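You operate a simulated robot arm through the tools that you are given. There is no shell and no other tool.

You run a simulated robot arm. Do the job below in one go: nothing can be reset, and whatever is moved stays where it is left.

TASK
Clamp the brown slip in the vice and rub its old mortar off.
Fine: use the orange stone and put it back; leave the slip clamped. Set down upright: what you pick out. What is to be rubbed or washed off counts as gone when no trace of it is left.

It is judged by the outcome, as a careful person would: the job done as asked, and still so three seconds after it is handed in. It fails if anything else is knocked over, pushed out of place, dropped, spilled or broken.

THE ROBOT
A 7-joint arm with a two-finger parallel gripper, fixed in place. Base frame: the origin is at the foot of the arm, x ahead of it, y to its left, z up; the work surface is at about z = 0.85. Readings come in m, degrees, newtons and seconds.
Its first joint turns from -132.0 to 132.0 degrees. Payload 3.91 kg.
The tool frame sits at the grasp point between the pads (the TCP): z along the fingers, y along the line on which they close. The tips reach 0.03 m beyond it. Largest opening 0.11 m; finger width 0.02, thickness 0.01; the body of the gripper, 0.048 by 0.112 m, starts 0.055 m behind the TCP.
Orientation is that of the tool frame in the base frame, as [roll, pitch, yaw] about the fixed x, y, z axes, in that order (R = Rz(yaw) Ry(pitch) Rx(roll)). With the fingers straight down and closing along the base's y, the tool's x points along the base's -x, its y along +y and its z along -z.

THE INTERFACE
- The arm moves only by the tool drive_tool. Its argument "series" is a list of rows, each a list of 7 numbers: the shift along the tool's x, y, z in m, then the turn, a rotation vector about the tool's x, y, z in degrees, then the closure, from 0 (fully open) to 1 (shut). In form: [[dx, dy, dz, wx, wy, wz, hand], ...]. A call has 1 to 20 rows; each row is the pose to reach, as a shift and turn from the pose commanded when the call began, along the tool's axes at that moment. Rows are played at 5 a second. More than 0.05 m and 8.6 degrees between two rows, or a gripper value outside its range, and nothing of the call is played. Where a pose cannot be reached the arm comes as near as it can. A force on the tool above 80 N (or 10 N above the force at the start of the call, whichever is more), or a blocked arm, ends the call early, and 0.2 s more pass. The fingers move at their own pace (about 0.108 m/s each) and stop on an object; they squeeze with about 22 N. The grip force told is the motor's: it shows also when the fingers shut on nothing. Time passes only in rows, and 0.2 s behind the last, so rows that repeat a pose let the fingers close. It gives the time, the measured TCP pose, the force on the tool (base axes), the opening and the grip force at its end, in the units of the frame above (readings bear some noise), with the torque about the TCP (base axes, N m) and any sound that the robot's microphone picked up, and new pictures: "views" is both (left out), scene, wrist or none.
- Cameras (640 x 400 px; columns grow to the right, rows downward): "scene" is fixed at [0.2184, -0.4983, 1.5138]; the picture's right is [0.95, -0.32, 0.00], its down [-0.09, -0.28, -0.96] and it looks along [0.30, 0.91, -0.29] (base axes); focal length 334 px, centre (320, 200). "wrist" rides on the gripper at [0.072, 0.017, -0.103] in the tool frame; the picture's right is [-0.23, 0.97, 0.00], its down [-0.76, -0.18, -0.62] and it looks along [-0.61, -0.14, 0.78] (tool axes); focal length 222 px, centre (320, 200). There is no depth. A picture from a camera that has moved, and an enlarged one, comes with that camera's place and axes in the base frame and with its lens.
- inspect(camera, box): a new picture of the part [left, top, right, bottom] of that camera's present view, enlarged. It takes no simulated time.
- sign_off(): hands the job in; it is judged then, once.

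Nothing tells you positions but the pictures and the camera data. Unless the task says otherwise, let go and move clear before handing in.

The tools are called after "Request:" as a command line: name --pt "numbers of a row" for each row, then --argument value for the rest, lists and objects as JSON in quotes. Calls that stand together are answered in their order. drive_tool: Moves the arm, as the interface text tells. Its arguments: {"type":"object","properties":{"series":{"type":"array"},"views":{"type":"string","enum":["both","scene","wrist","none"]}},"required":["series"]} The other tools are called the same way: inspect (camera, box) takes an enlarged picture of a part of a camera's view; sign_off () hands the job in.

At the start:

```text
time_s: 0.0
ee_pos: [0.3759, 0.6205, 1.1776]
tcp_rot: [-179.9, 0.0, 179.9]
wrist_force: [0.1, 0.6, 0.7]
moment: [0.01, 0.03, 0.04]
width: 0.11
grip_force: 0.0
```

scene: 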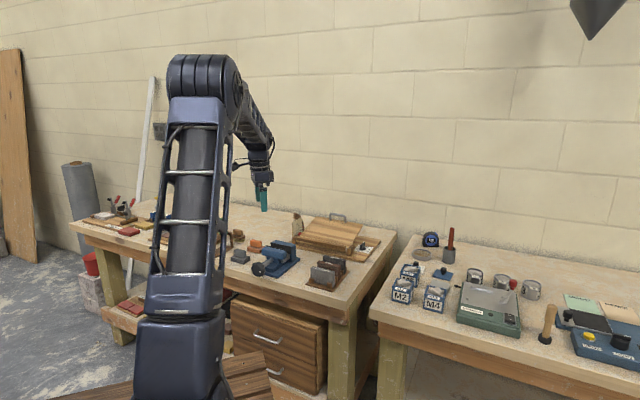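
wrist: 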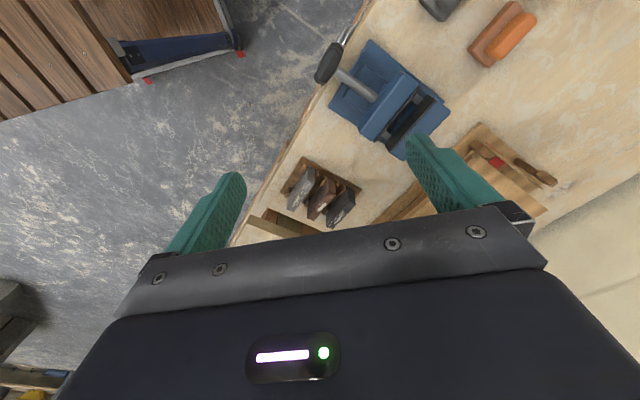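

I see a workbench with a blue vice, a rack of slips, an orange stone and other items. I'll look closer at both views before moving.

Request:
inspect --camera "scene" --box '[210, 190, 390, 302]'

Request:
inspect --camera "wrist" --box '[240, 0, 600, 225]'

Request:
inspect --camera "scene" --box '[60, 170, 240, 282]'

```text
3.56 times, centred on (300, 246) of scene
camera zoom: at [0.2184, -0.4983, 1.5138], right [0.95, -0.32, 0.0], down [-0.09, -0.28, -0.96], along [0.3, 0.91, -0.29], focal length 1186 px, centre (391, 36)
```

zoom: 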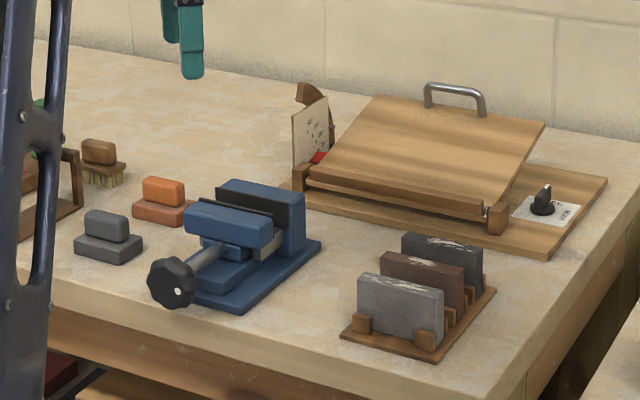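

```text
1.78 times, centred on (420, 112) of wrist
camera zoom: at [0.3053, 0.6371, 1.2823], right [0.23, 0.97, 0.0], down [0.76, -0.18, 0.62], along [0.61, -0.14, -0.78], focal length 395 px, centre (142, 356)
```

zoom: 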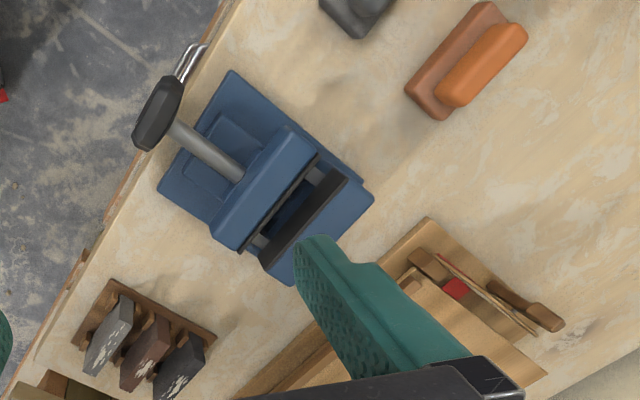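

```text
3.56 times, centred on (150, 226) of scene
camera zoom: at [0.2184, -0.4983, 1.5138], right [0.95, -0.32, 0.0], down [-0.09, -0.28, -0.96], along [0.3, 0.91, -0.29], focal length 1186 px, centre (924, 108)
```

zoom: 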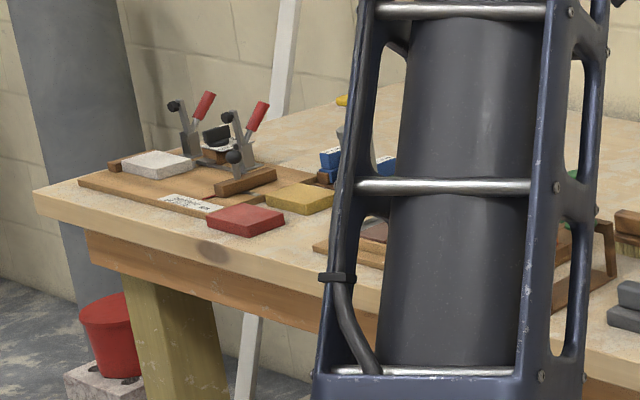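

The bench is turned 45° to my base, with the vice at about (0.46, 0.73) and the rack of slips at about (0.6, 0.6). I'll turn the tool to match the bench and come a bit closer to see details.

Request:
drive_tool --pt "-0.012 0.005 0.008 0 0 7.5 0" --pt "-0.024 0.01 0.016 0 0 15 0" --pt "-0.036 0.015 0.024 0 0 22.5 0" --pt "-0.048 0.02 0.032 0 0 30 0" --pt "-0.06 0.025 0.04 0 0 37.5 0" --pt "-0.07 0.03 0.05 0 0 45 0" --pt "-0.07 0.03 0.05 0 0 45 0"

```text
time_s: 1.6
ee_pos: [0.4458, 0.6495, 1.1275]
tcp_rot: [179.9, 0.0, 135.0]
wrist_force: [0.3, 0.3, 0.6]
moment: [0.0, 0.01, -0.01]
width: 0.1102
grip_force: 0.2
camera wrist: at [0.4083, 0.7137, 1.2325], right [0.85, 0.53, 0.0], down [0.41, -0.66, 0.62], along [0.33, -0.53, -0.78], focal length 222 px, centre (320, 200)
```

scene: 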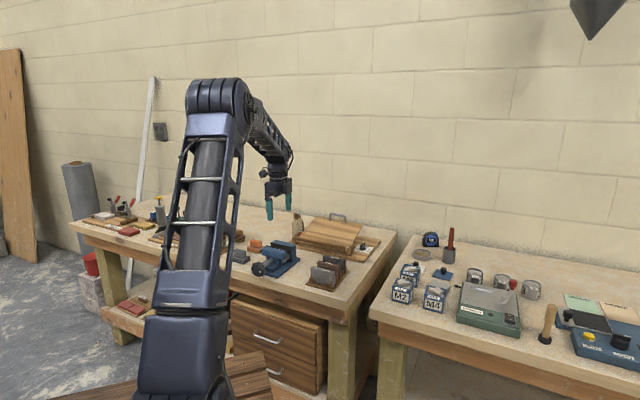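
wrist: 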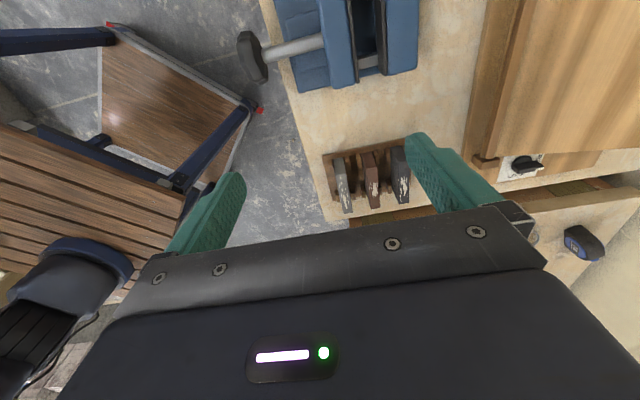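

The bench lines up with the tool now. I'll slide left along the bench to look at the vice, stones and slips from further off.

Request:
drive_tool --pt "0.04 0.0 0 0 0 0 0" --pt "0.08 0.01 0.0 0 0 0 0" --pt "0.12 0.02 0.0 0 0 0 0" --pt "0.16 0.03 0.0 0 0 0 0" --pt "0.18 0.03 0.0 0 0 0 0" --pt "0.18 0.03 0.0 0 0 0 0" --views "wrist"

Request:
inspect --camera "wrist" --box '[180, 0, 500, 200]'

Request:
inspect --camera "scene" --box '[220, 220, 380, 320]'

```text
time_s: 3.0
ee_pos: [0.3395, 0.7986, 1.1265]
tcp_rot: [-180.0, -0.1, 135.1]
wrist_force: [0.7, -1.0, -0.3]
moment: [-0.02, 0.02, 0.02]
width: 0.11
grip_force: 0.0
camera wrist: at [0.3014, 0.8616, 1.2319], right [0.85, 0.53, 0.0], down [0.41, -0.66, 0.62], along [0.33, -0.53, -0.78], focal length 222 px, centre (320, 200)
```

wrist: 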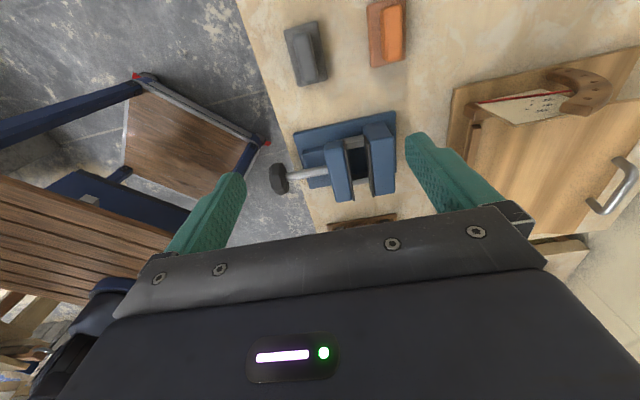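

```text
2.00 times, centred on (340, 100) of wrist
camera zoom: at [0.3014, 0.8616, 1.2319], right [0.85, 0.53, 0.0], down [0.41, -0.66, 0.62], along [0.33, -0.53, -0.78], focal length 444 px, centre (280, 400)
```

zoom: 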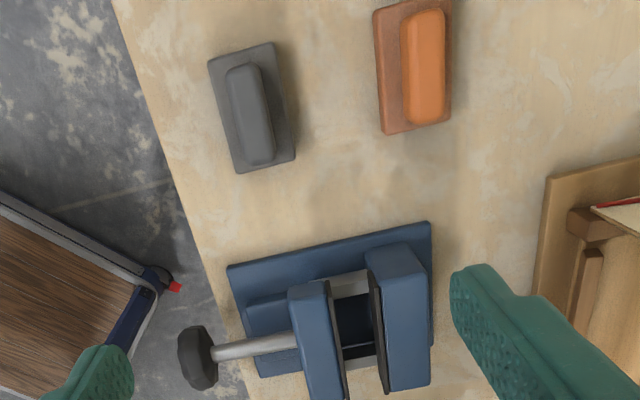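

```text
4.00 times, centred on (300, 270) of scene
camera zoom: at [0.2184, -0.4983, 1.5138], right [0.95, -0.32, 0.0], down [-0.09, -0.28, -0.96], along [0.3, 0.91, -0.29], focal length 1334 px, centre (400, -80)
```

zoom: 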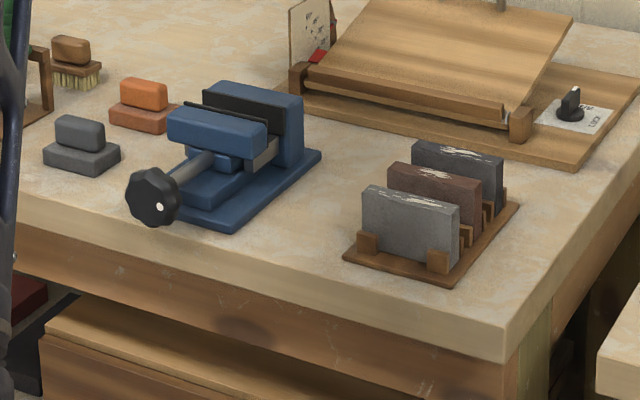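

The vice's knob is at roughly u=0.70 along the bench depth, z≈0.90, and the jaws are around z≈0.93. I'll move above the vice for a closer, better measured look.

Request:
drive_tool --pt "-0.03 0.007 0.01 0 0 0 0" --pt "-0.06 0.014 0.02 0 0 0 0" --pt "-0.09 0.021 0.035 0 0 0 0" --pt "-0.12 0.028 0.055 0 0 0 0" --pt "-0.12 0.028 0.0765 0 0 0 0" --pt "-0.12 0.028 0.0765 0 0 0 0" --views "wrist"

Request:
inspect --camera "wrist" --box '[200, 0, 520, 200]'

```text
time_s: 4.4
ee_pos: [0.4438, 0.731, 1.0516]
tcp_rot: [-179.9, 0.0, 135.1]
wrist_force: [0.0, -0.1, -0.1]
moment: [0.0, 0.02, -0.02]
width: 0.11
grip_force: 0.2
camera wrist: at [0.4061, 0.7966, 1.1559], right [0.85, 0.53, 0.0], down [0.41, -0.66, 0.62], along [0.33, -0.53, -0.78], focal length 222 px, centre (320, 200)
```

wrist: 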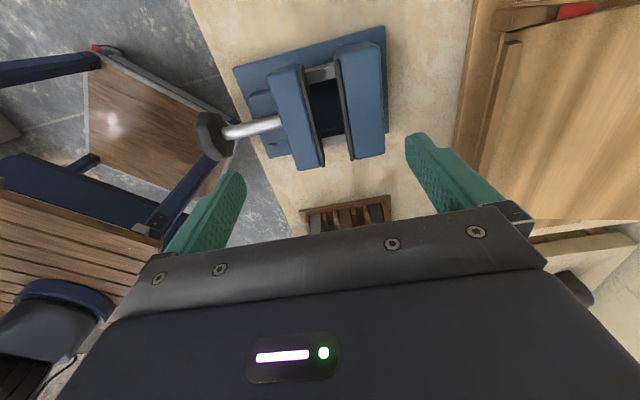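

```text
2.00 times, centred on (360, 100) of wrist
camera zoom: at [0.4061, 0.7966, 1.1559], right [0.85, 0.53, 0.0], down [0.41, -0.66, 0.62], along [0.33, -0.53, -0.78], focal length 444 px, centre (240, 400)
```

zoom: 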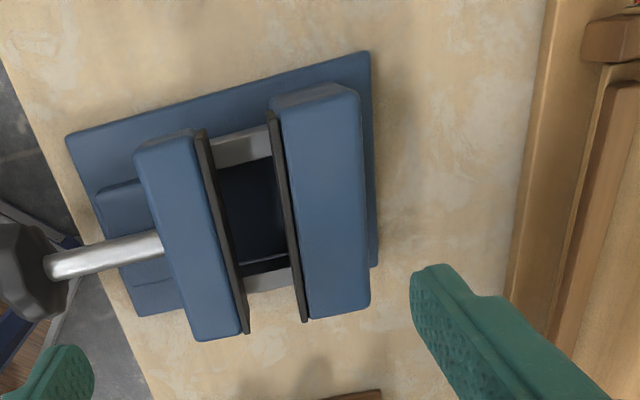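

The jaws stand about 3 cm apart with their top at about z≈0.93. Next I'll look closely at the slips in the rack.

Request:
drive_tool --pt "-0.045 0 -0.01 0 0 0 0" --pt "-0.09 0 -0.01 0 0 0 0" --pt "-0.135 0 -0.01 0 0 0 0" --pt "-0.18 0 -0.01 0 0 0 0" --pt "-0.2 0 -0.01 0 0 0 0" --pt "-0.2 0 -0.01 0 0 0 0" --views "wrist"

Request:
inspect --camera "wrist" --box '[200, 0, 520, 200]'

Request:
inspect --camera "scene" --box '[290, 240, 370, 290]'

Request:
inspect --camera "scene" --box '[230, 230, 310, 280]'

```text
time_s: 5.8
ee_pos: [0.5862, 0.5926, 1.061]
tcp_rot: [-180.0, 0.0, 135.1]
wrist_force: [0.4, -1.3, -0.5]
moment: [0.02, -0.03, 0.03]
width: 0.11
grip_force: 0.2
camera wrist: at [0.5487, 0.6566, 1.1655], right [0.85, 0.53, 0.0], down [0.41, -0.66, 0.62], along [0.33, -0.53, -0.78], focal length 222 px, centre (320, 200)
```

wrist: 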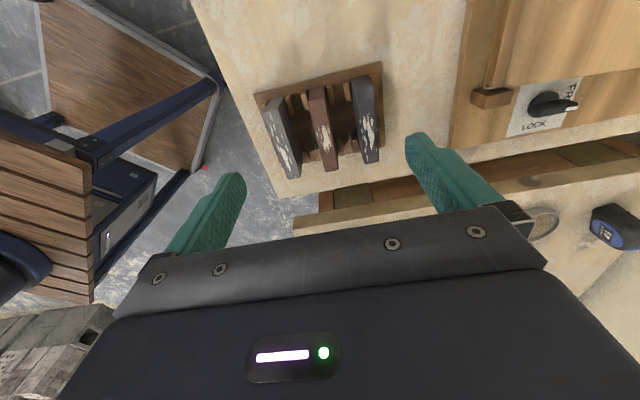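

```text
2.00 times, centred on (360, 100) of wrist
camera zoom: at [0.5487, 0.6566, 1.1655], right [0.85, 0.53, 0.0], down [0.41, -0.66, 0.62], along [0.33, -0.53, -0.78], focal length 444 px, centre (240, 400)
```

zoom: 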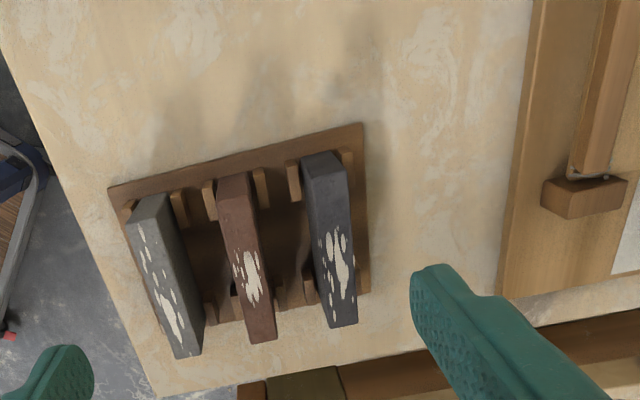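

```text
8.00 times, centred on (330, 265) of scene
camera zoom: at [0.2184, -0.4983, 1.5138], right [0.95, -0.32, 0.0], down [-0.09, -0.28, -0.96], along [0.3, 0.91, -0.29], focal length 2669 px, centre (240, -320)
```

zoom: 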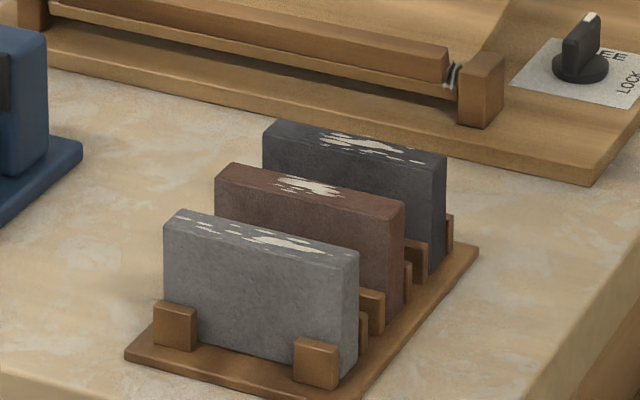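

```text
8.00 times, centred on (270, 255) of scene
camera zoom: at [0.2184, -0.4983, 1.5138], right [0.95, -0.32, 0.0], down [-0.09, -0.28, -0.96], along [0.3, 0.91, -0.29], focal length 2669 px, centre (720, -240)
```

zoom: 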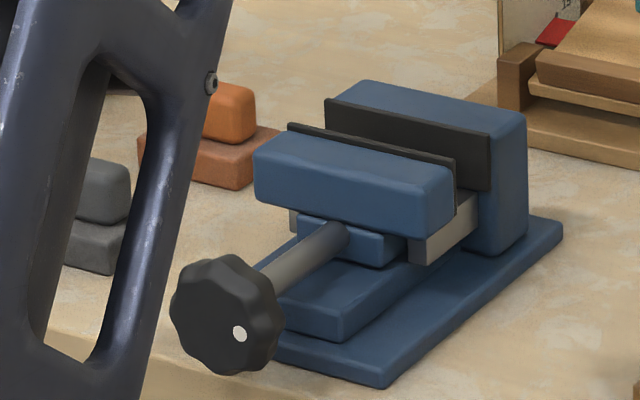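

The brown slip stands in the middle slot, with mortar on its top edge only; it looks about 0.10 × 0.06 m and 1.5–2 cm thick. I'll zoom in tightly to measure it and the knob.

Request:
inspect --camera "wrist" --box '[250, 60, 400, 180]'

Request:
inspect --camera "scene" --box '[300, 250, 350, 285]'

Request:
inspect --camera "scene" --box '[245, 240, 305, 280]'

```text
3.33 times, centred on (325, 120) of wrist
camera zoom: at [0.5487, 0.6566, 1.1655], right [0.85, 0.53, 0.0], down [0.41, -0.66, 0.62], along [0.33, -0.53, -0.78], focal length 740 px, centre (303, 467)
```

zoom: 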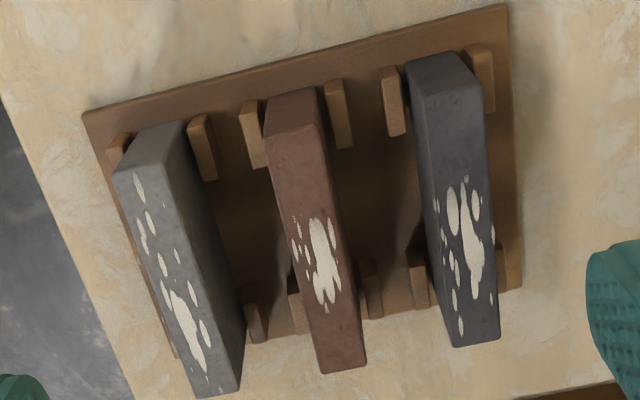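

```text
11.43 times, centred on (325, 268) of scene
camera zoom: at [0.2184, -0.4983, 1.5138], right [0.95, -0.32, 0.0], down [-0.09, -0.28, -0.96], along [0.3, 0.91, -0.29], focal length 3813 px, centre (263, -571)
```

zoom: 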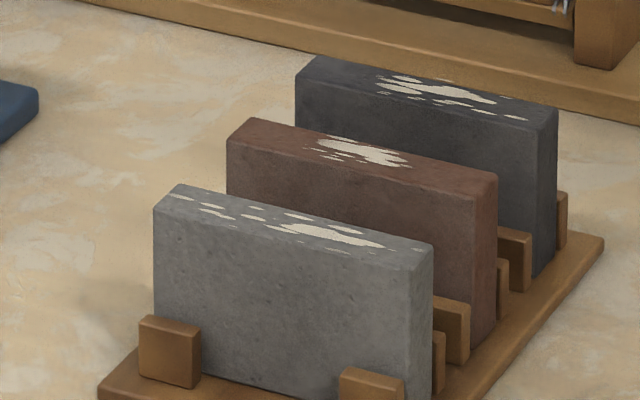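

```text
10.00 times, centred on (275, 260) of scene
camera zoom: at [0.2184, -0.4983, 1.5138], right [0.95, -0.32, 0.0], down [-0.09, -0.28, -0.96], along [0.3, 0.91, -0.29], focal length 3336 px, centre (770, -400)
```

zoom: 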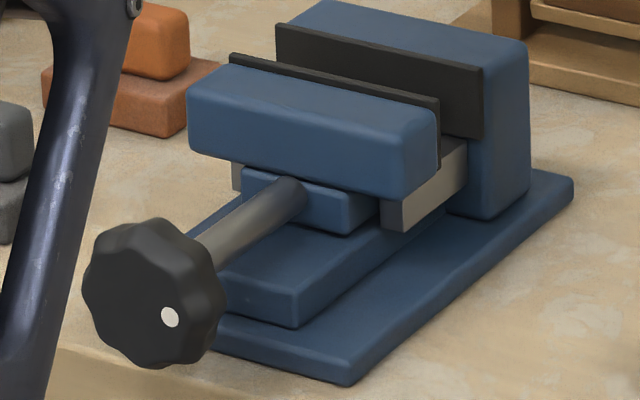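

The brown slip is about 0.09 × 0.018 × 0.06 m, centred at u≈0.8345, w≈0.027 with its top at z≈0.918; the neighbours leave over 2.5 cm on each side. I'll centre over it with the fingers partly closed and check alignment.

Request:
drive_tool --pt "-0.0315 0.001 0.0 0 0 0 0.3" --pt "-0.0315 0.001 0.02 0 0 0 0.66" --pt "-0.0315 0.001 0.06 0 0 0 0.66" --pt "-0.0315 0.001 0.08 0 0 0 0.66" --pt "-0.0315 0.001 0.08 0 0 0 0.66"

Request:
inspect --camera "wrist" --box '[230, 60, 450, 220]'

Request:
inspect --camera "scene" --box '[280, 210, 380, 290]'

```text
time_s: 7.0
ee_pos: [0.6083, 0.5712, 0.9807]
tcp_rot: [179.9, 0.0, 135.1]
wrist_force: [0.5, -0.5, 0.4]
moment: [0.0, -0.03, 0.0]
width: 0.0375
grip_force: 0.0
camera wrist: at [0.5716, 0.6343, 1.0854], right [0.85, 0.53, 0.0], down [0.41, -0.66, 0.62], along [0.33, -0.53, -0.78], focal length 222 px, centre (320, 200)
```

scene: 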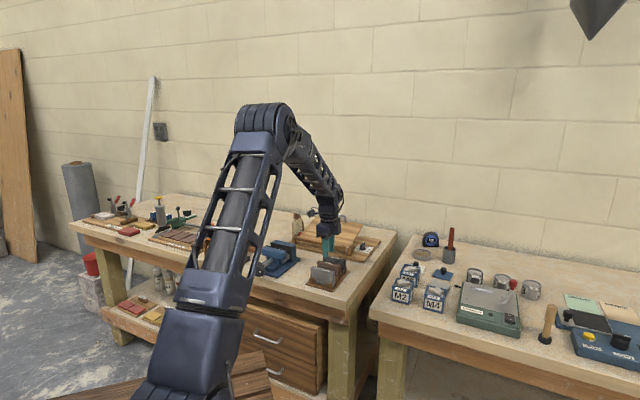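
wrist: 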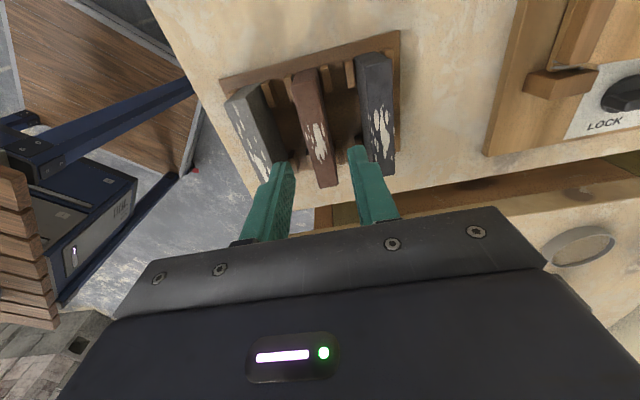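

```text
2.50 times, centred on (340, 140) of wrist
camera zoom: at [0.5716, 0.6343, 1.0854], right [0.85, 0.53, 0.0], down [0.41, -0.66, 0.62], along [0.33, -0.53, -0.78], focal length 555 px, centre (270, 350)
```

zoom: 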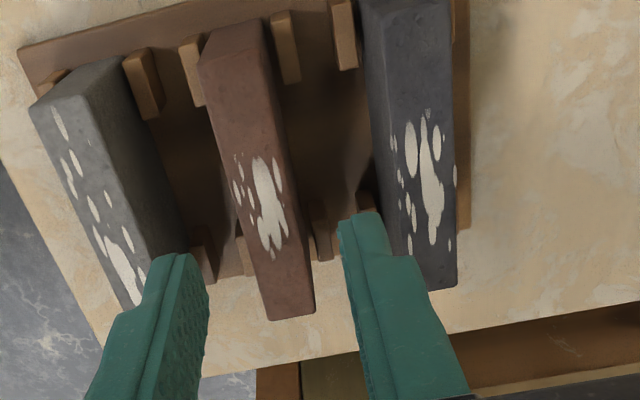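

```text
5.00 times, centred on (330, 250) of scene
camera zoom: at [0.2184, -0.4983, 1.5138], right [0.95, -0.32, 0.0], down [-0.09, -0.28, -0.96], along [0.3, 0.91, -0.29], focal length 1668 px, centre (270, -50)
```

zoom: 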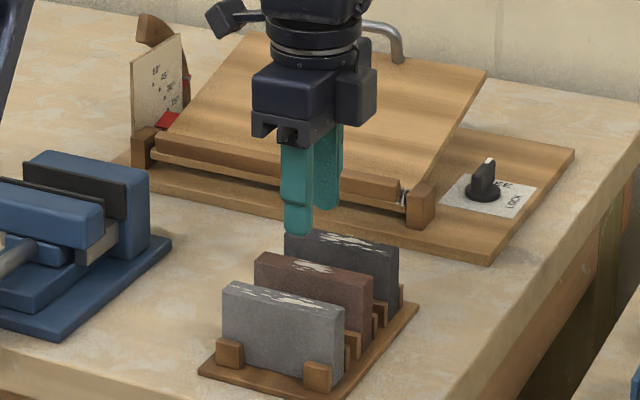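

The fingers straddle the brown slip with clear room to both neighbours. I'll go down so the tips overlap the top ~18 mm of the slip and close.

Request:
drive_tool --pt "-0.002 0.0 0.015 0 0 0 0.66" --pt "-0.002 0.0 0.03 0 0 0 0.66" --pt "-0.002 0.0 0.042 0 0 0 0.66" --pt "-0.002 0.0 0.0507 0 0 0 0.66" --pt "-0.002 0.0 0.0507 0 0 0 0.66" --pt "-0.002 0.0 0.0507 0 0 0 0.8" --pt "-0.002 0.0 0.0507 0 0 0 0.9" --pt "-0.002 0.0 0.0507 0 0 0 1.0" --pt "-0.002 0.0 0.0507 0 0 0 1.0"

Request:
inspect --camera "scene" --box '[280, 210, 380, 290]'

```text
time_s: 9.0
ee_pos: [0.6116, 0.5696, 0.9301]
tcp_rot: [-179.9, 0.0, 135.0]
wrist_force: [-0.2, 0.6, 0.6]
moment: [0.01, -0.01, 0.03]
width: 0.0185
grip_force: 21.6
camera wrist: at [0.5729, 0.6331, 1.035], right [0.85, 0.53, 0.0], down [0.41, -0.66, 0.62], along [0.33, -0.53, -0.78], focal length 222 px, centre (320, 200)
```

scene: 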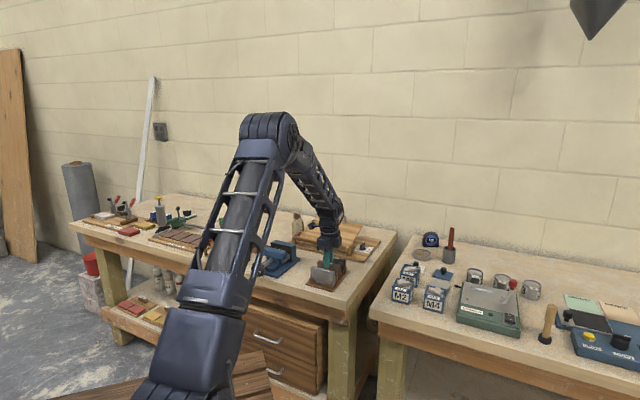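
wrist: 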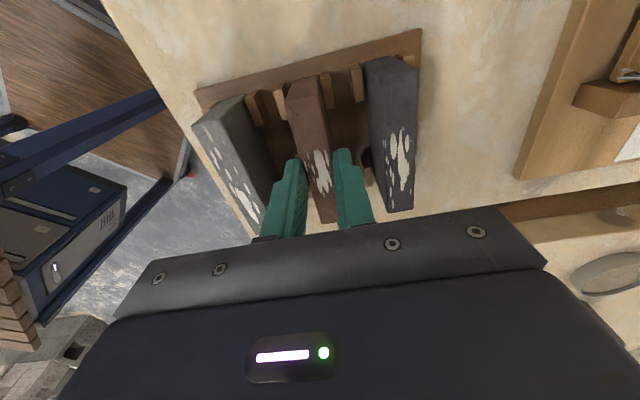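

```text
5.00 times, centred on (330, 250) of scene
camera zoom: at [0.2184, -0.4983, 1.5138], right [0.95, -0.32, 0.0], down [-0.09, -0.28, -0.96], along [0.3, 0.91, -0.29], focal length 1668 px, centre (270, -50)
```

zoom: 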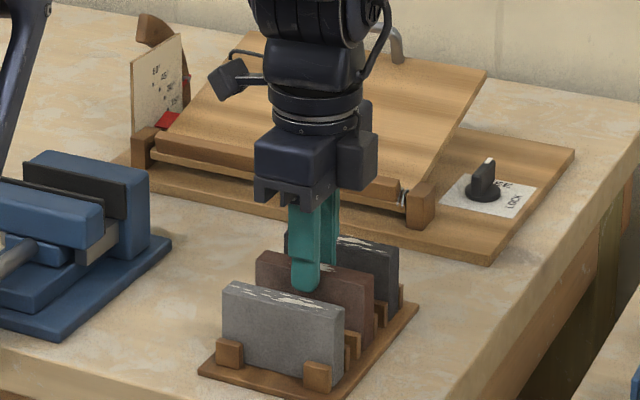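

The slip is gripped (18.5 mm thick). I'll lift it straight up out of the rack.

Request:
drive_tool --pt "0 0 -0.015 0 0 0 1.0" --pt "0 0 -0.03 0 0 0 1.0" --pt "0 0 -0.05 0 0 0 1.0" --pt "0 0 -0.08 0 0 0 1.0" --pt "0 0 -0.11 0 0 0 1.0" --pt "0 0 -0.125 0 0 0 1.0" --pt "0 0 -0.125 0 0 0 1.0"

Request:
inspect --camera "wrist" --box '[200, 50, 440, 230]'

Request:
inspect --camera "scene" --box '[270, 200, 370, 280]'

```text
time_s: 10.6
ee_pos: [0.6093, 0.5692, 1.0559]
tcp_rot: [180.0, 0.1, 135.0]
wrist_force: [-0.1, 0.7, -1.5]
moment: [0.03, 0.01, -0.01]
width: 0.0186
grip_force: 22.4
camera wrist: at [0.5726, 0.6328, 1.1602], right [0.85, 0.53, 0.0], down [0.41, -0.66, 0.62], along [0.33, -0.53, -0.78], focal length 222 px, centre (320, 200)
```

scene: 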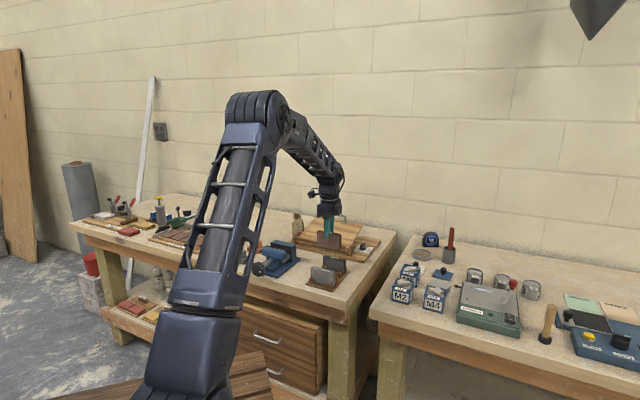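
wrist: 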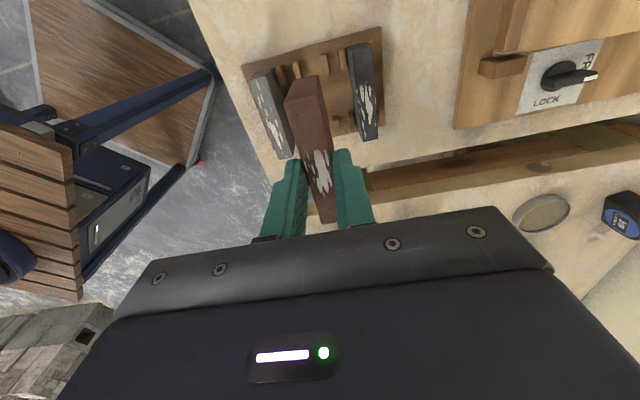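

```text
2.22 times, centred on (320, 140) of wrist
camera zoom: at [0.5726, 0.6328, 1.1602], right [0.85, 0.53, 0.0], down [0.41, -0.66, 0.62], along [0.33, -0.53, -0.78], focal length 494 px, centre (320, 333)
```

zoom: 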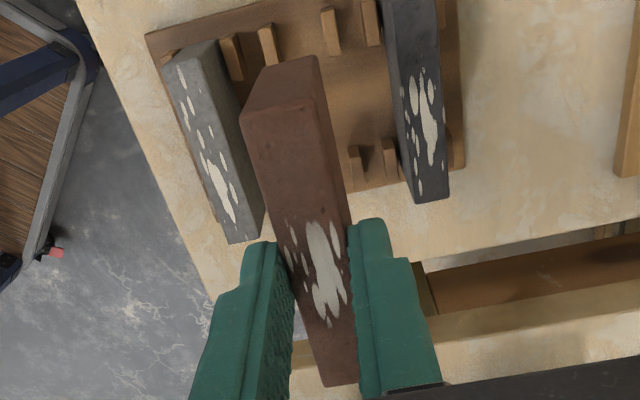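

```text
5.00 times, centred on (320, 240) of scene
camera zoom: at [0.2184, -0.4983, 1.5138], right [0.95, -0.32, 0.0], down [-0.09, -0.28, -0.96], along [0.3, 0.91, -0.29], focal length 1668 px, centre (320, 0)
```

zoom: 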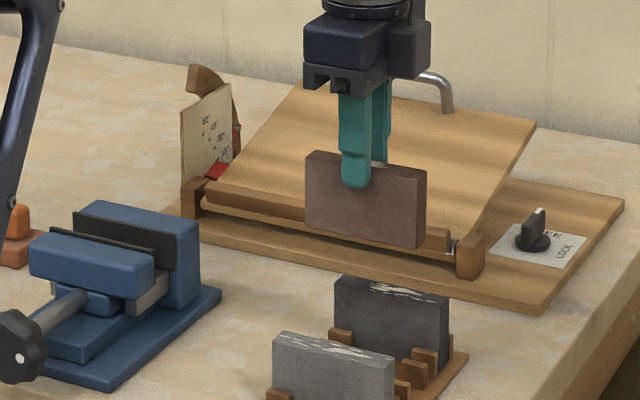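

The slip came out clean and hangs upright, centred in the grip. I'll carry it left to above the vice and check alignment against the jaws.

Request:
drive_tool --pt "0.03 0.0 0 0 0 0 1.0" --pt "0.07 0.003 0 0 0 0 1.0" --pt "0.11 0.006 0 0 0 0 1.0" --pt "0.15 0.008 0 0 0 0 1.0" --pt "0.19 0.01 0 0 0 0 1.0" --pt "0.22 0.012 0 0 0 0 1.0" --pt "0.2294 0.012 0 0 0 0 1.0" --pt "0.2294 0.012 0 0 0 0 1.0"

Request:
inspect --camera "wrist" --box '[200, 50, 440, 230]'

Request:
inspect --camera "scene" --box '[235, 200, 335, 280]'

```text
time_s: 12.4
ee_pos: [0.4576, 0.7411, 1.0565]
tcp_rot: [180.0, 0.0, 135.1]
wrist_force: [1.1, 0.7, -1.7]
moment: [0.03, 0.03, -0.01]
width: 0.0186
grip_force: 22.1
camera wrist: at [0.4196, 0.8038, 1.1604], right [0.85, 0.53, 0.0], down [0.41, -0.66, 0.62], along [0.33, -0.53, -0.78], focal length 222 px, centre (320, 200)
```

scene: 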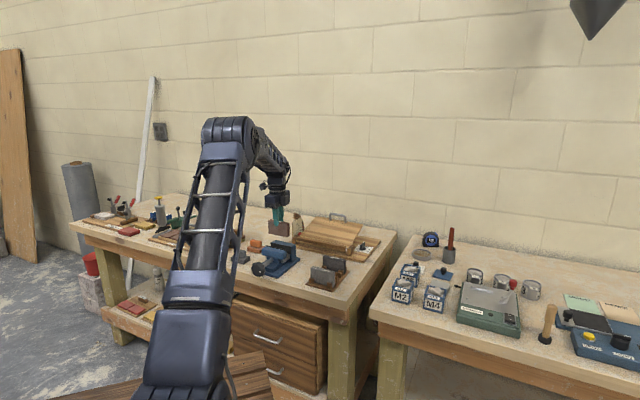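
wrist: 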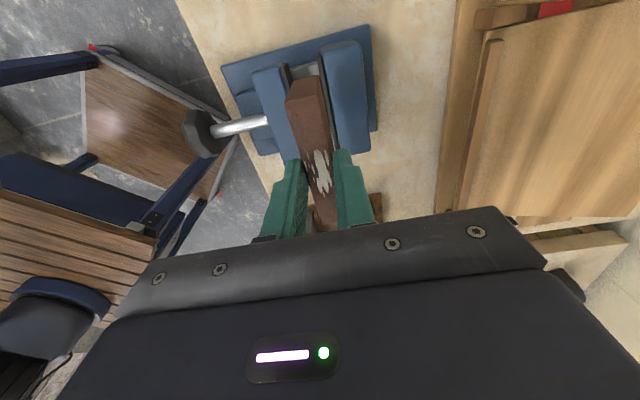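

```text
2.22 times, centred on (320, 140) of wrist
camera zoom: at [0.4196, 0.8038, 1.1604], right [0.85, 0.53, 0.0], down [0.41, -0.66, 0.62], along [0.33, -0.53, -0.78], focal length 494 px, centre (320, 333)
```

zoom: 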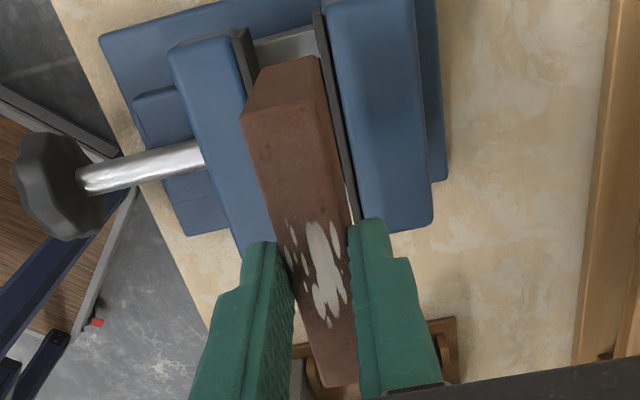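

```text
5.00 times, centred on (285, 240) of scene
camera zoom: at [0.2184, -0.4983, 1.5138], right [0.95, -0.32, 0.0], down [-0.09, -0.28, -0.96], along [0.3, 0.91, -0.29], focal length 1668 px, centre (495, 0)
```

zoom: 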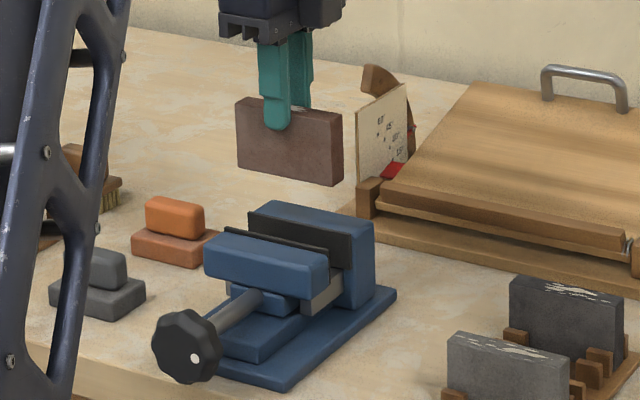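

The slip hangs above the vice, over the open jaws. Before lowering I'll zoom in on the gap to check centring.

Request:
inspect --camera "wrist" --box '[250, 40, 370, 130]'

Request:
inspect --camera "scene" --box '[260, 210, 320, 255]'

```text
4.44 times, centred on (310, 85) of wrist
camera zoom: at [0.4196, 0.8038, 1.1604], right [0.85, 0.53, 0.0], down [0.41, -0.66, 0.62], along [0.33, -0.53, -0.78], focal length 987 px, centre (364, 711)
```

zoom: 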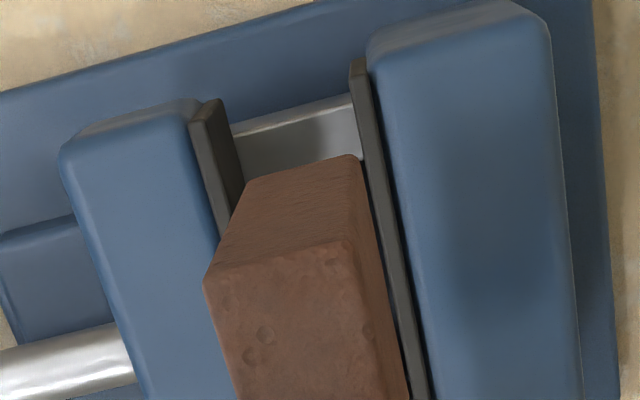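

```text
8.89 times, centred on (290, 232) of scene
camera zoom: at [0.2184, -0.4983, 1.5138], right [0.95, -0.32, 0.0], down [-0.09, -0.28, -0.96], along [0.3, 0.91, -0.29], focal length 2966 px, centre (587, -89)
```

zoom: 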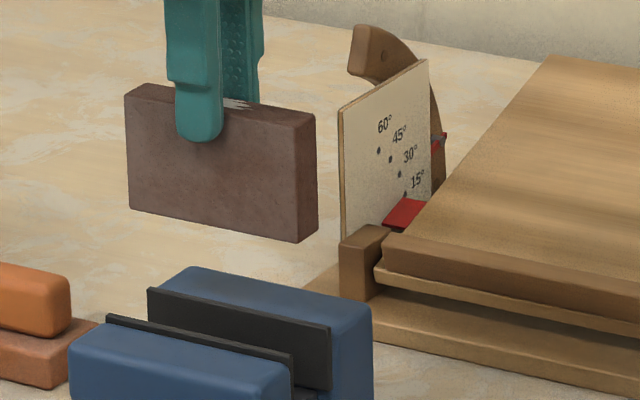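

The slip's back face lines up almost exactly with the fixed jaw pad, so I'll shift it about 4 mm toward the front and lower to just above the jaws, then look again.

Request:
drive_tool --pt "0.001 -0.002 0.0 0 0 0 1.0" --pt "0.001 -0.004 0.01 0 0 0 1.0" --pt "0.001 -0.004 0.02 0 0 0 1.0" --pt "0.001 -0.004 0.03 0 0 0 1.0" --pt "0.001 -0.004 0.036 0 0 0 1.0" --pt "0.001 -0.004 0.036 0 0 0 1.0" --views "wrist"

Request:
inspect --camera "wrist" --box '[230, 20, 370, 125]'

Request:
inspect --camera "scene" --box '[250, 210, 320, 260]'

```text
time_s: 13.8
ee_pos: [0.4536, 0.7377, 1.02]
tcp_rot: [179.9, 0.0, 135.0]
wrist_force: [-0.2, 0.9, -1.7]
moment: [-0.03, -0.02, 0.0]
width: 0.0185
grip_force: 22.7
camera wrist: at [0.4153, 0.8014, 1.1244], right [0.85, 0.53, 0.0], down [0.41, -0.66, 0.62], along [0.33, -0.53, -0.78], focal length 222 px, centre (320, 200)
```

wrist: 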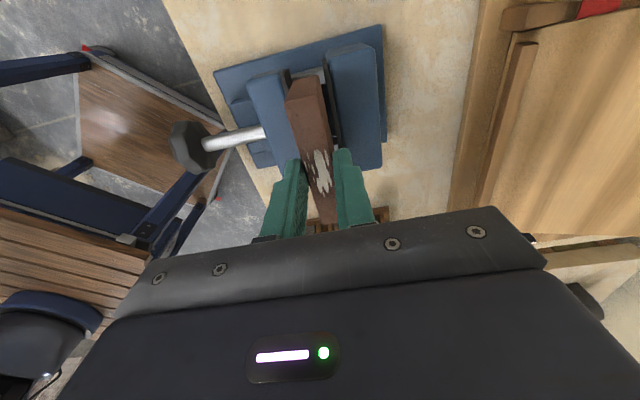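

```text
3.81 times, centred on (300, 72) of wrist
camera zoom: at [0.4153, 0.8014, 1.1244], right [0.85, 0.53, 0.0], down [0.41, -0.66, 0.62], along [0.33, -0.53, -0.78], focal length 846 px, centre (396, 686)
```

zoom: 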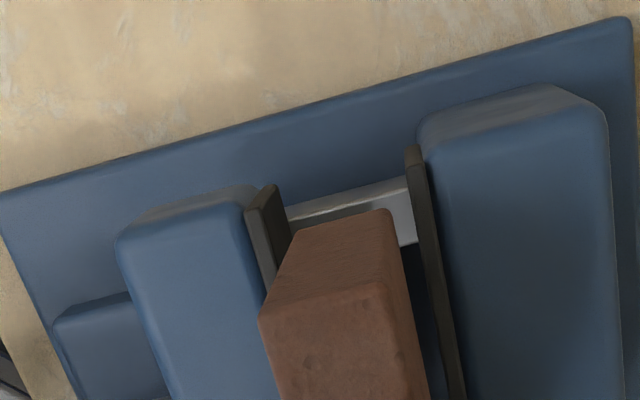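

```text
8.00 times, centred on (285, 235) of scene
camera zoom: at [0.2184, -0.4983, 1.5138], right [0.95, -0.32, 0.0], down [-0.09, -0.28, -0.96], along [0.3, 0.91, -0.29], focal length 2669 px, centre (600, -80)
```

zoom: 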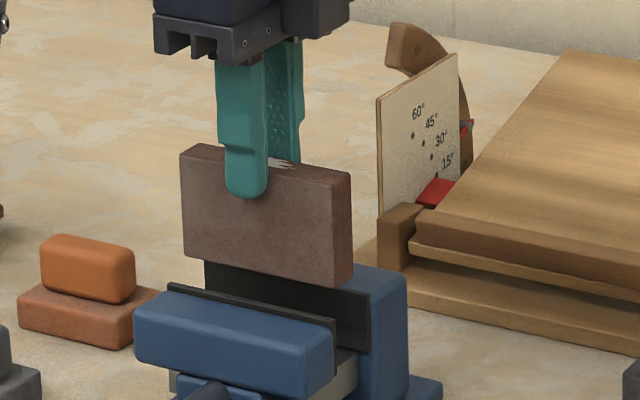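

The slip is centred over the gap with about 5–6 mm on each side. I'll lower it into the jaws in small steps and watch the force.

Request:
drive_tool --pt "0 0 0.01 0 0 0 1.0" --pt "0 0 0.02 0 0 0 1.0" --pt "0 0 0.028 0 0 0 1.0" --pt "0 0 0.035 0 0 0 1.0" --pt "0 0 0.04 0 0 0 1.0" --pt "0 0 0.042 0 0 0 1.0" --pt "0 0 0.042 0 0 0 1.0"

Request:
inspect --camera "scene" --box '[250, 220, 320, 270]'

Request:
inspect --camera "wrist" --box '[210, 20, 370, 140]'

```text
time_s: 15.4
ee_pos: [0.452, 0.7372, 0.9777]
tcp_rot: [180.0, 0.0, 135.1]
wrist_force: [0.2, 0.0, -1.7]
moment: [0.03, -0.01, -0.02]
width: 0.0186
grip_force: 21.9
camera wrist: at [0.4155, 0.8014, 1.082], right [0.85, 0.53, 0.0], down [0.41, -0.66, 0.62], along [0.33, -0.53, -0.78], focal length 222 px, centre (320, 200)
```

scene: 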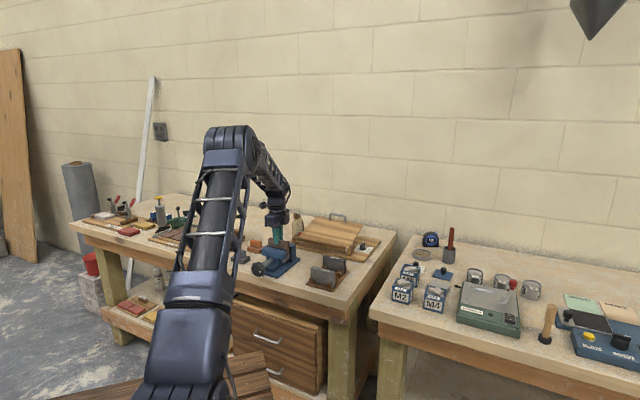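
wrist: 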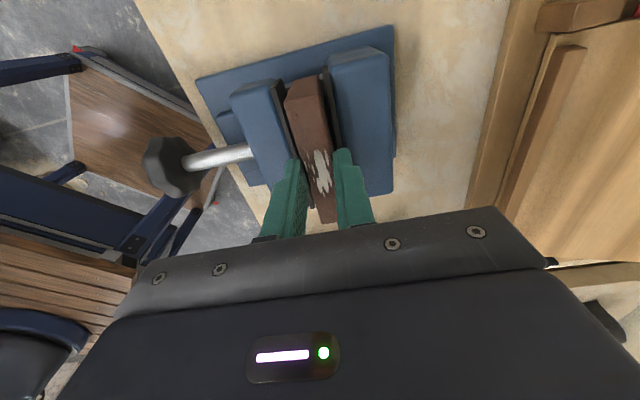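

```text
8.00 times, centred on (285, 245) of scene
camera zoom: at [0.2184, -0.4983, 1.5138], right [0.95, -0.32, 0.0], down [-0.09, -0.28, -0.96], along [0.3, 0.91, -0.29], focal length 2669 px, centre (600, -160)
```

zoom: 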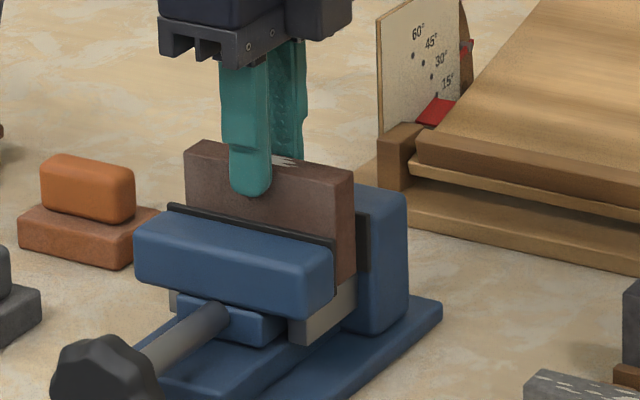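

```text
3.33 times, centred on (290, 80) of wrist
camera zoom: at [0.4155, 0.8014, 1.082], right [0.85, 0.53, 0.0], down [0.41, -0.66, 0.62], along [0.33, -0.53, -0.78], focal length 740 px, centre (420, 600)
```

zoom: 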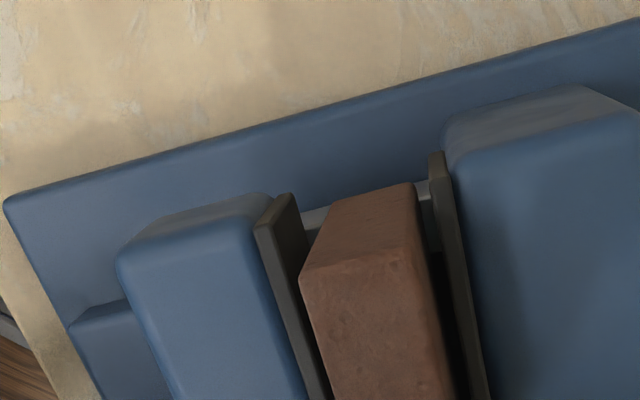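

No contact yet. I'll creep down a few millimetres to find where the slip seats.

Request:
drive_tool --pt "0 0 0.001 0 0 0 1.0" --pt "0 0 0.002 0 0 0 1.0" --pt "0 0 0.003 0 0 0 1.0" --views "none"

```text
time_s: 16.2
ee_pos: [0.4532, 0.7373, 0.9742]
tcp_rot: [180.0, -0.1, 135.1]
wrist_force: [0.4, 0.6, -1.2]
moment: [0.02, 0.01, 0.01]
width: 0.0186
grip_force: 21.9
```

Request:
drive_tool --pt "0 0 0.0007 0 0 0 1.0" --pt "0 0 0.0015 0 0 0 1.0" --pt "0 0 0.0015 0 0 0 1.0" --views "none"

```text
time_s: 17.0
ee_pos: [0.4526, 0.7376, 0.9745]
tcp_rot: [179.9, 0.0, 135.1]
wrist_force: [-1.7, 0.7, 13.5]
moment: [-0.23, -0.13, -0.02]
width: 0.0184
grip_force: 22.1
```

The slip touched the rails (13 N). I'll ease off a little and slide it toward the fixed jaw until it just touches.

Request:
drive_tool --pt "0 0 -0.001 0 0 0 1.0" --pt "0 0.002 -0.001 0 0 0 1.0" --pt "0 0.0035 -0.001 0 0 0 1.0" --pt "0 0.0045 -0.001 0 0 0 1.0" --views "wrist"

Request:
inspect --camera "wrist" --box '[210, 20, 370, 140]'

```text
time_s: 18.0
ee_pos: [0.4561, 0.7397, 0.974]
tcp_rot: [-180.0, 0.0, 135.0]
wrist_force: [-6.3, -8.6, 11.1]
moment: [-0.29, 0.25, -0.03]
width: 0.0186
grip_force: 22.0
camera wrist: at [0.4183, 0.8039, 1.0789], right [0.85, 0.53, 0.0], down [0.41, -0.66, 0.62], along [0.33, -0.53, -0.78], focal length 222 px, centre (320, 200)
```

wrist: 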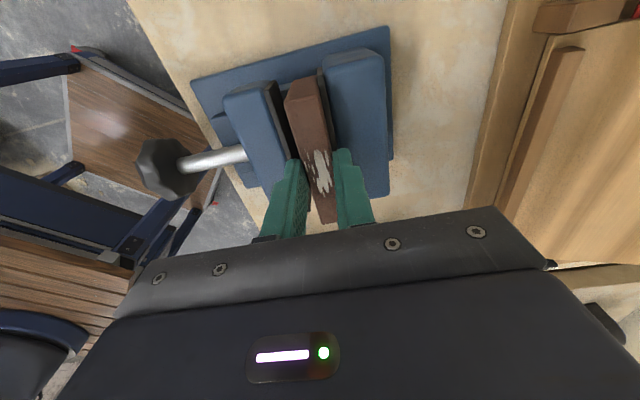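

```text
3.33 times, centred on (290, 80) of wrist
camera zoom: at [0.4183, 0.8039, 1.0789], right [0.85, 0.53, 0.0], down [0.41, -0.66, 0.62], along [0.33, -0.53, -0.78], focal length 740 px, centre (420, 600)
```

zoom: 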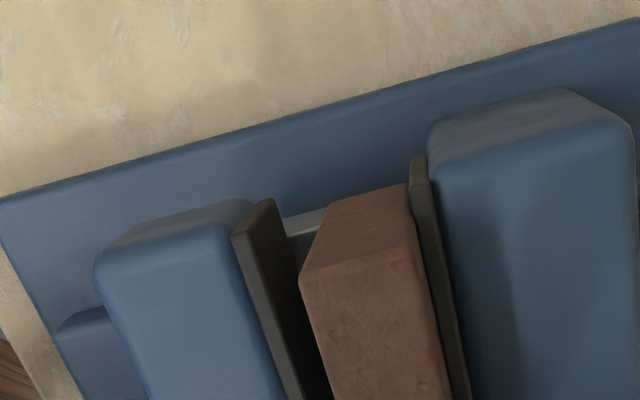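

The slip is against the fixed jaw and seated. I'll relax the pressure, open the fingers gently and rise.

Request:
drive_tool --pt "0 -0.0008 -0.0008 0 0 0 1.0" --pt "0 -0.0008 -0.0008 0 0 0 1.0" --pt "0 -0.0008 -0.0008 0 0 0 0.78" --pt "0 -0.0008 -0.0008 0 0 0 0.7" --pt "0 -0.0008 -0.0008 0 0 0 0.65" --pt "0 -0.0008 -0.0008 0 0 0 0.65"

Request:
inspect --camera "wrist" --box '[210, 20, 410, 170]'

Request:
inspect --camera "scene" --box '[250, 220, 320, 270]'

```text
time_s: 19.4
ee_pos: [0.4555, 0.7385, 0.9747]
tcp_rot: [180.0, 0.0, 135.0]
wrist_force: [-0.1, 0.3, 0.7]
moment: [0.0, 0.0, -0.04]
width: 0.0386
grip_force: 0.0
camera wrist: at [0.4182, 0.8041, 1.0797], right [0.85, 0.53, 0.0], down [0.41, -0.66, 0.62], along [0.33, -0.53, -0.78], focal length 222 px, centre (320, 200)
```

scene: 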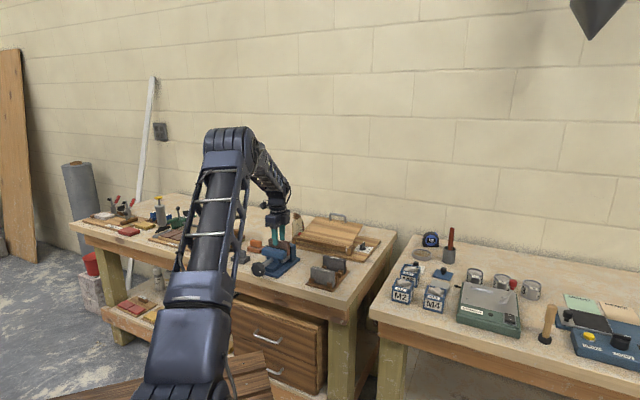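
wrist: 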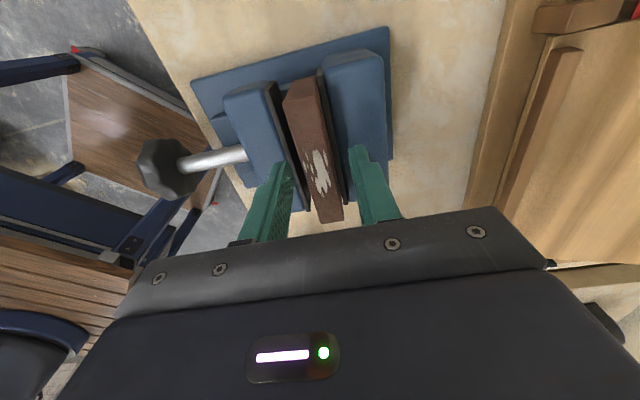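

```text
2.67 times, centred on (310, 95) of wrist
camera zoom: at [0.4182, 0.8041, 1.0797], right [0.85, 0.53, 0.0], down [0.41, -0.66, 0.62], along [0.33, -0.53, -0.78], focal length 592 px, centre (347, 480)
```

zoom: 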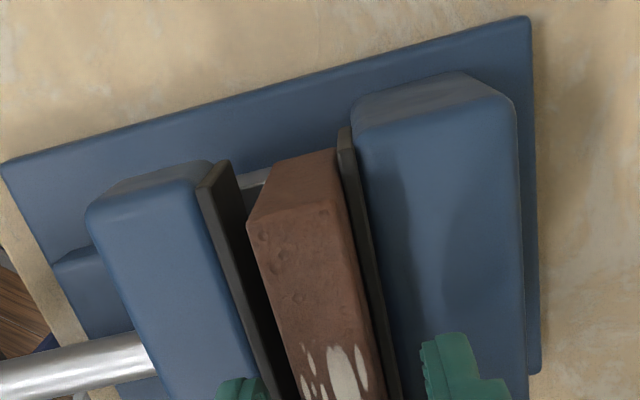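

```text
8.00 times, centred on (285, 245) of scene
camera zoom: at [0.2184, -0.4983, 1.5138], right [0.95, -0.32, 0.0], down [-0.09, -0.28, -0.96], along [0.3, 0.91, -0.29], focal length 2669 px, centre (600, -160)
```

zoom: 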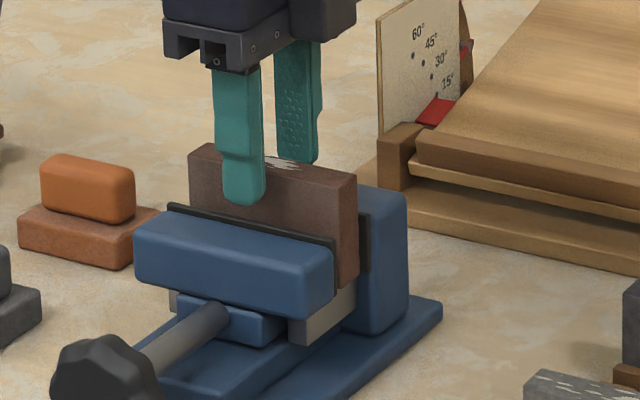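

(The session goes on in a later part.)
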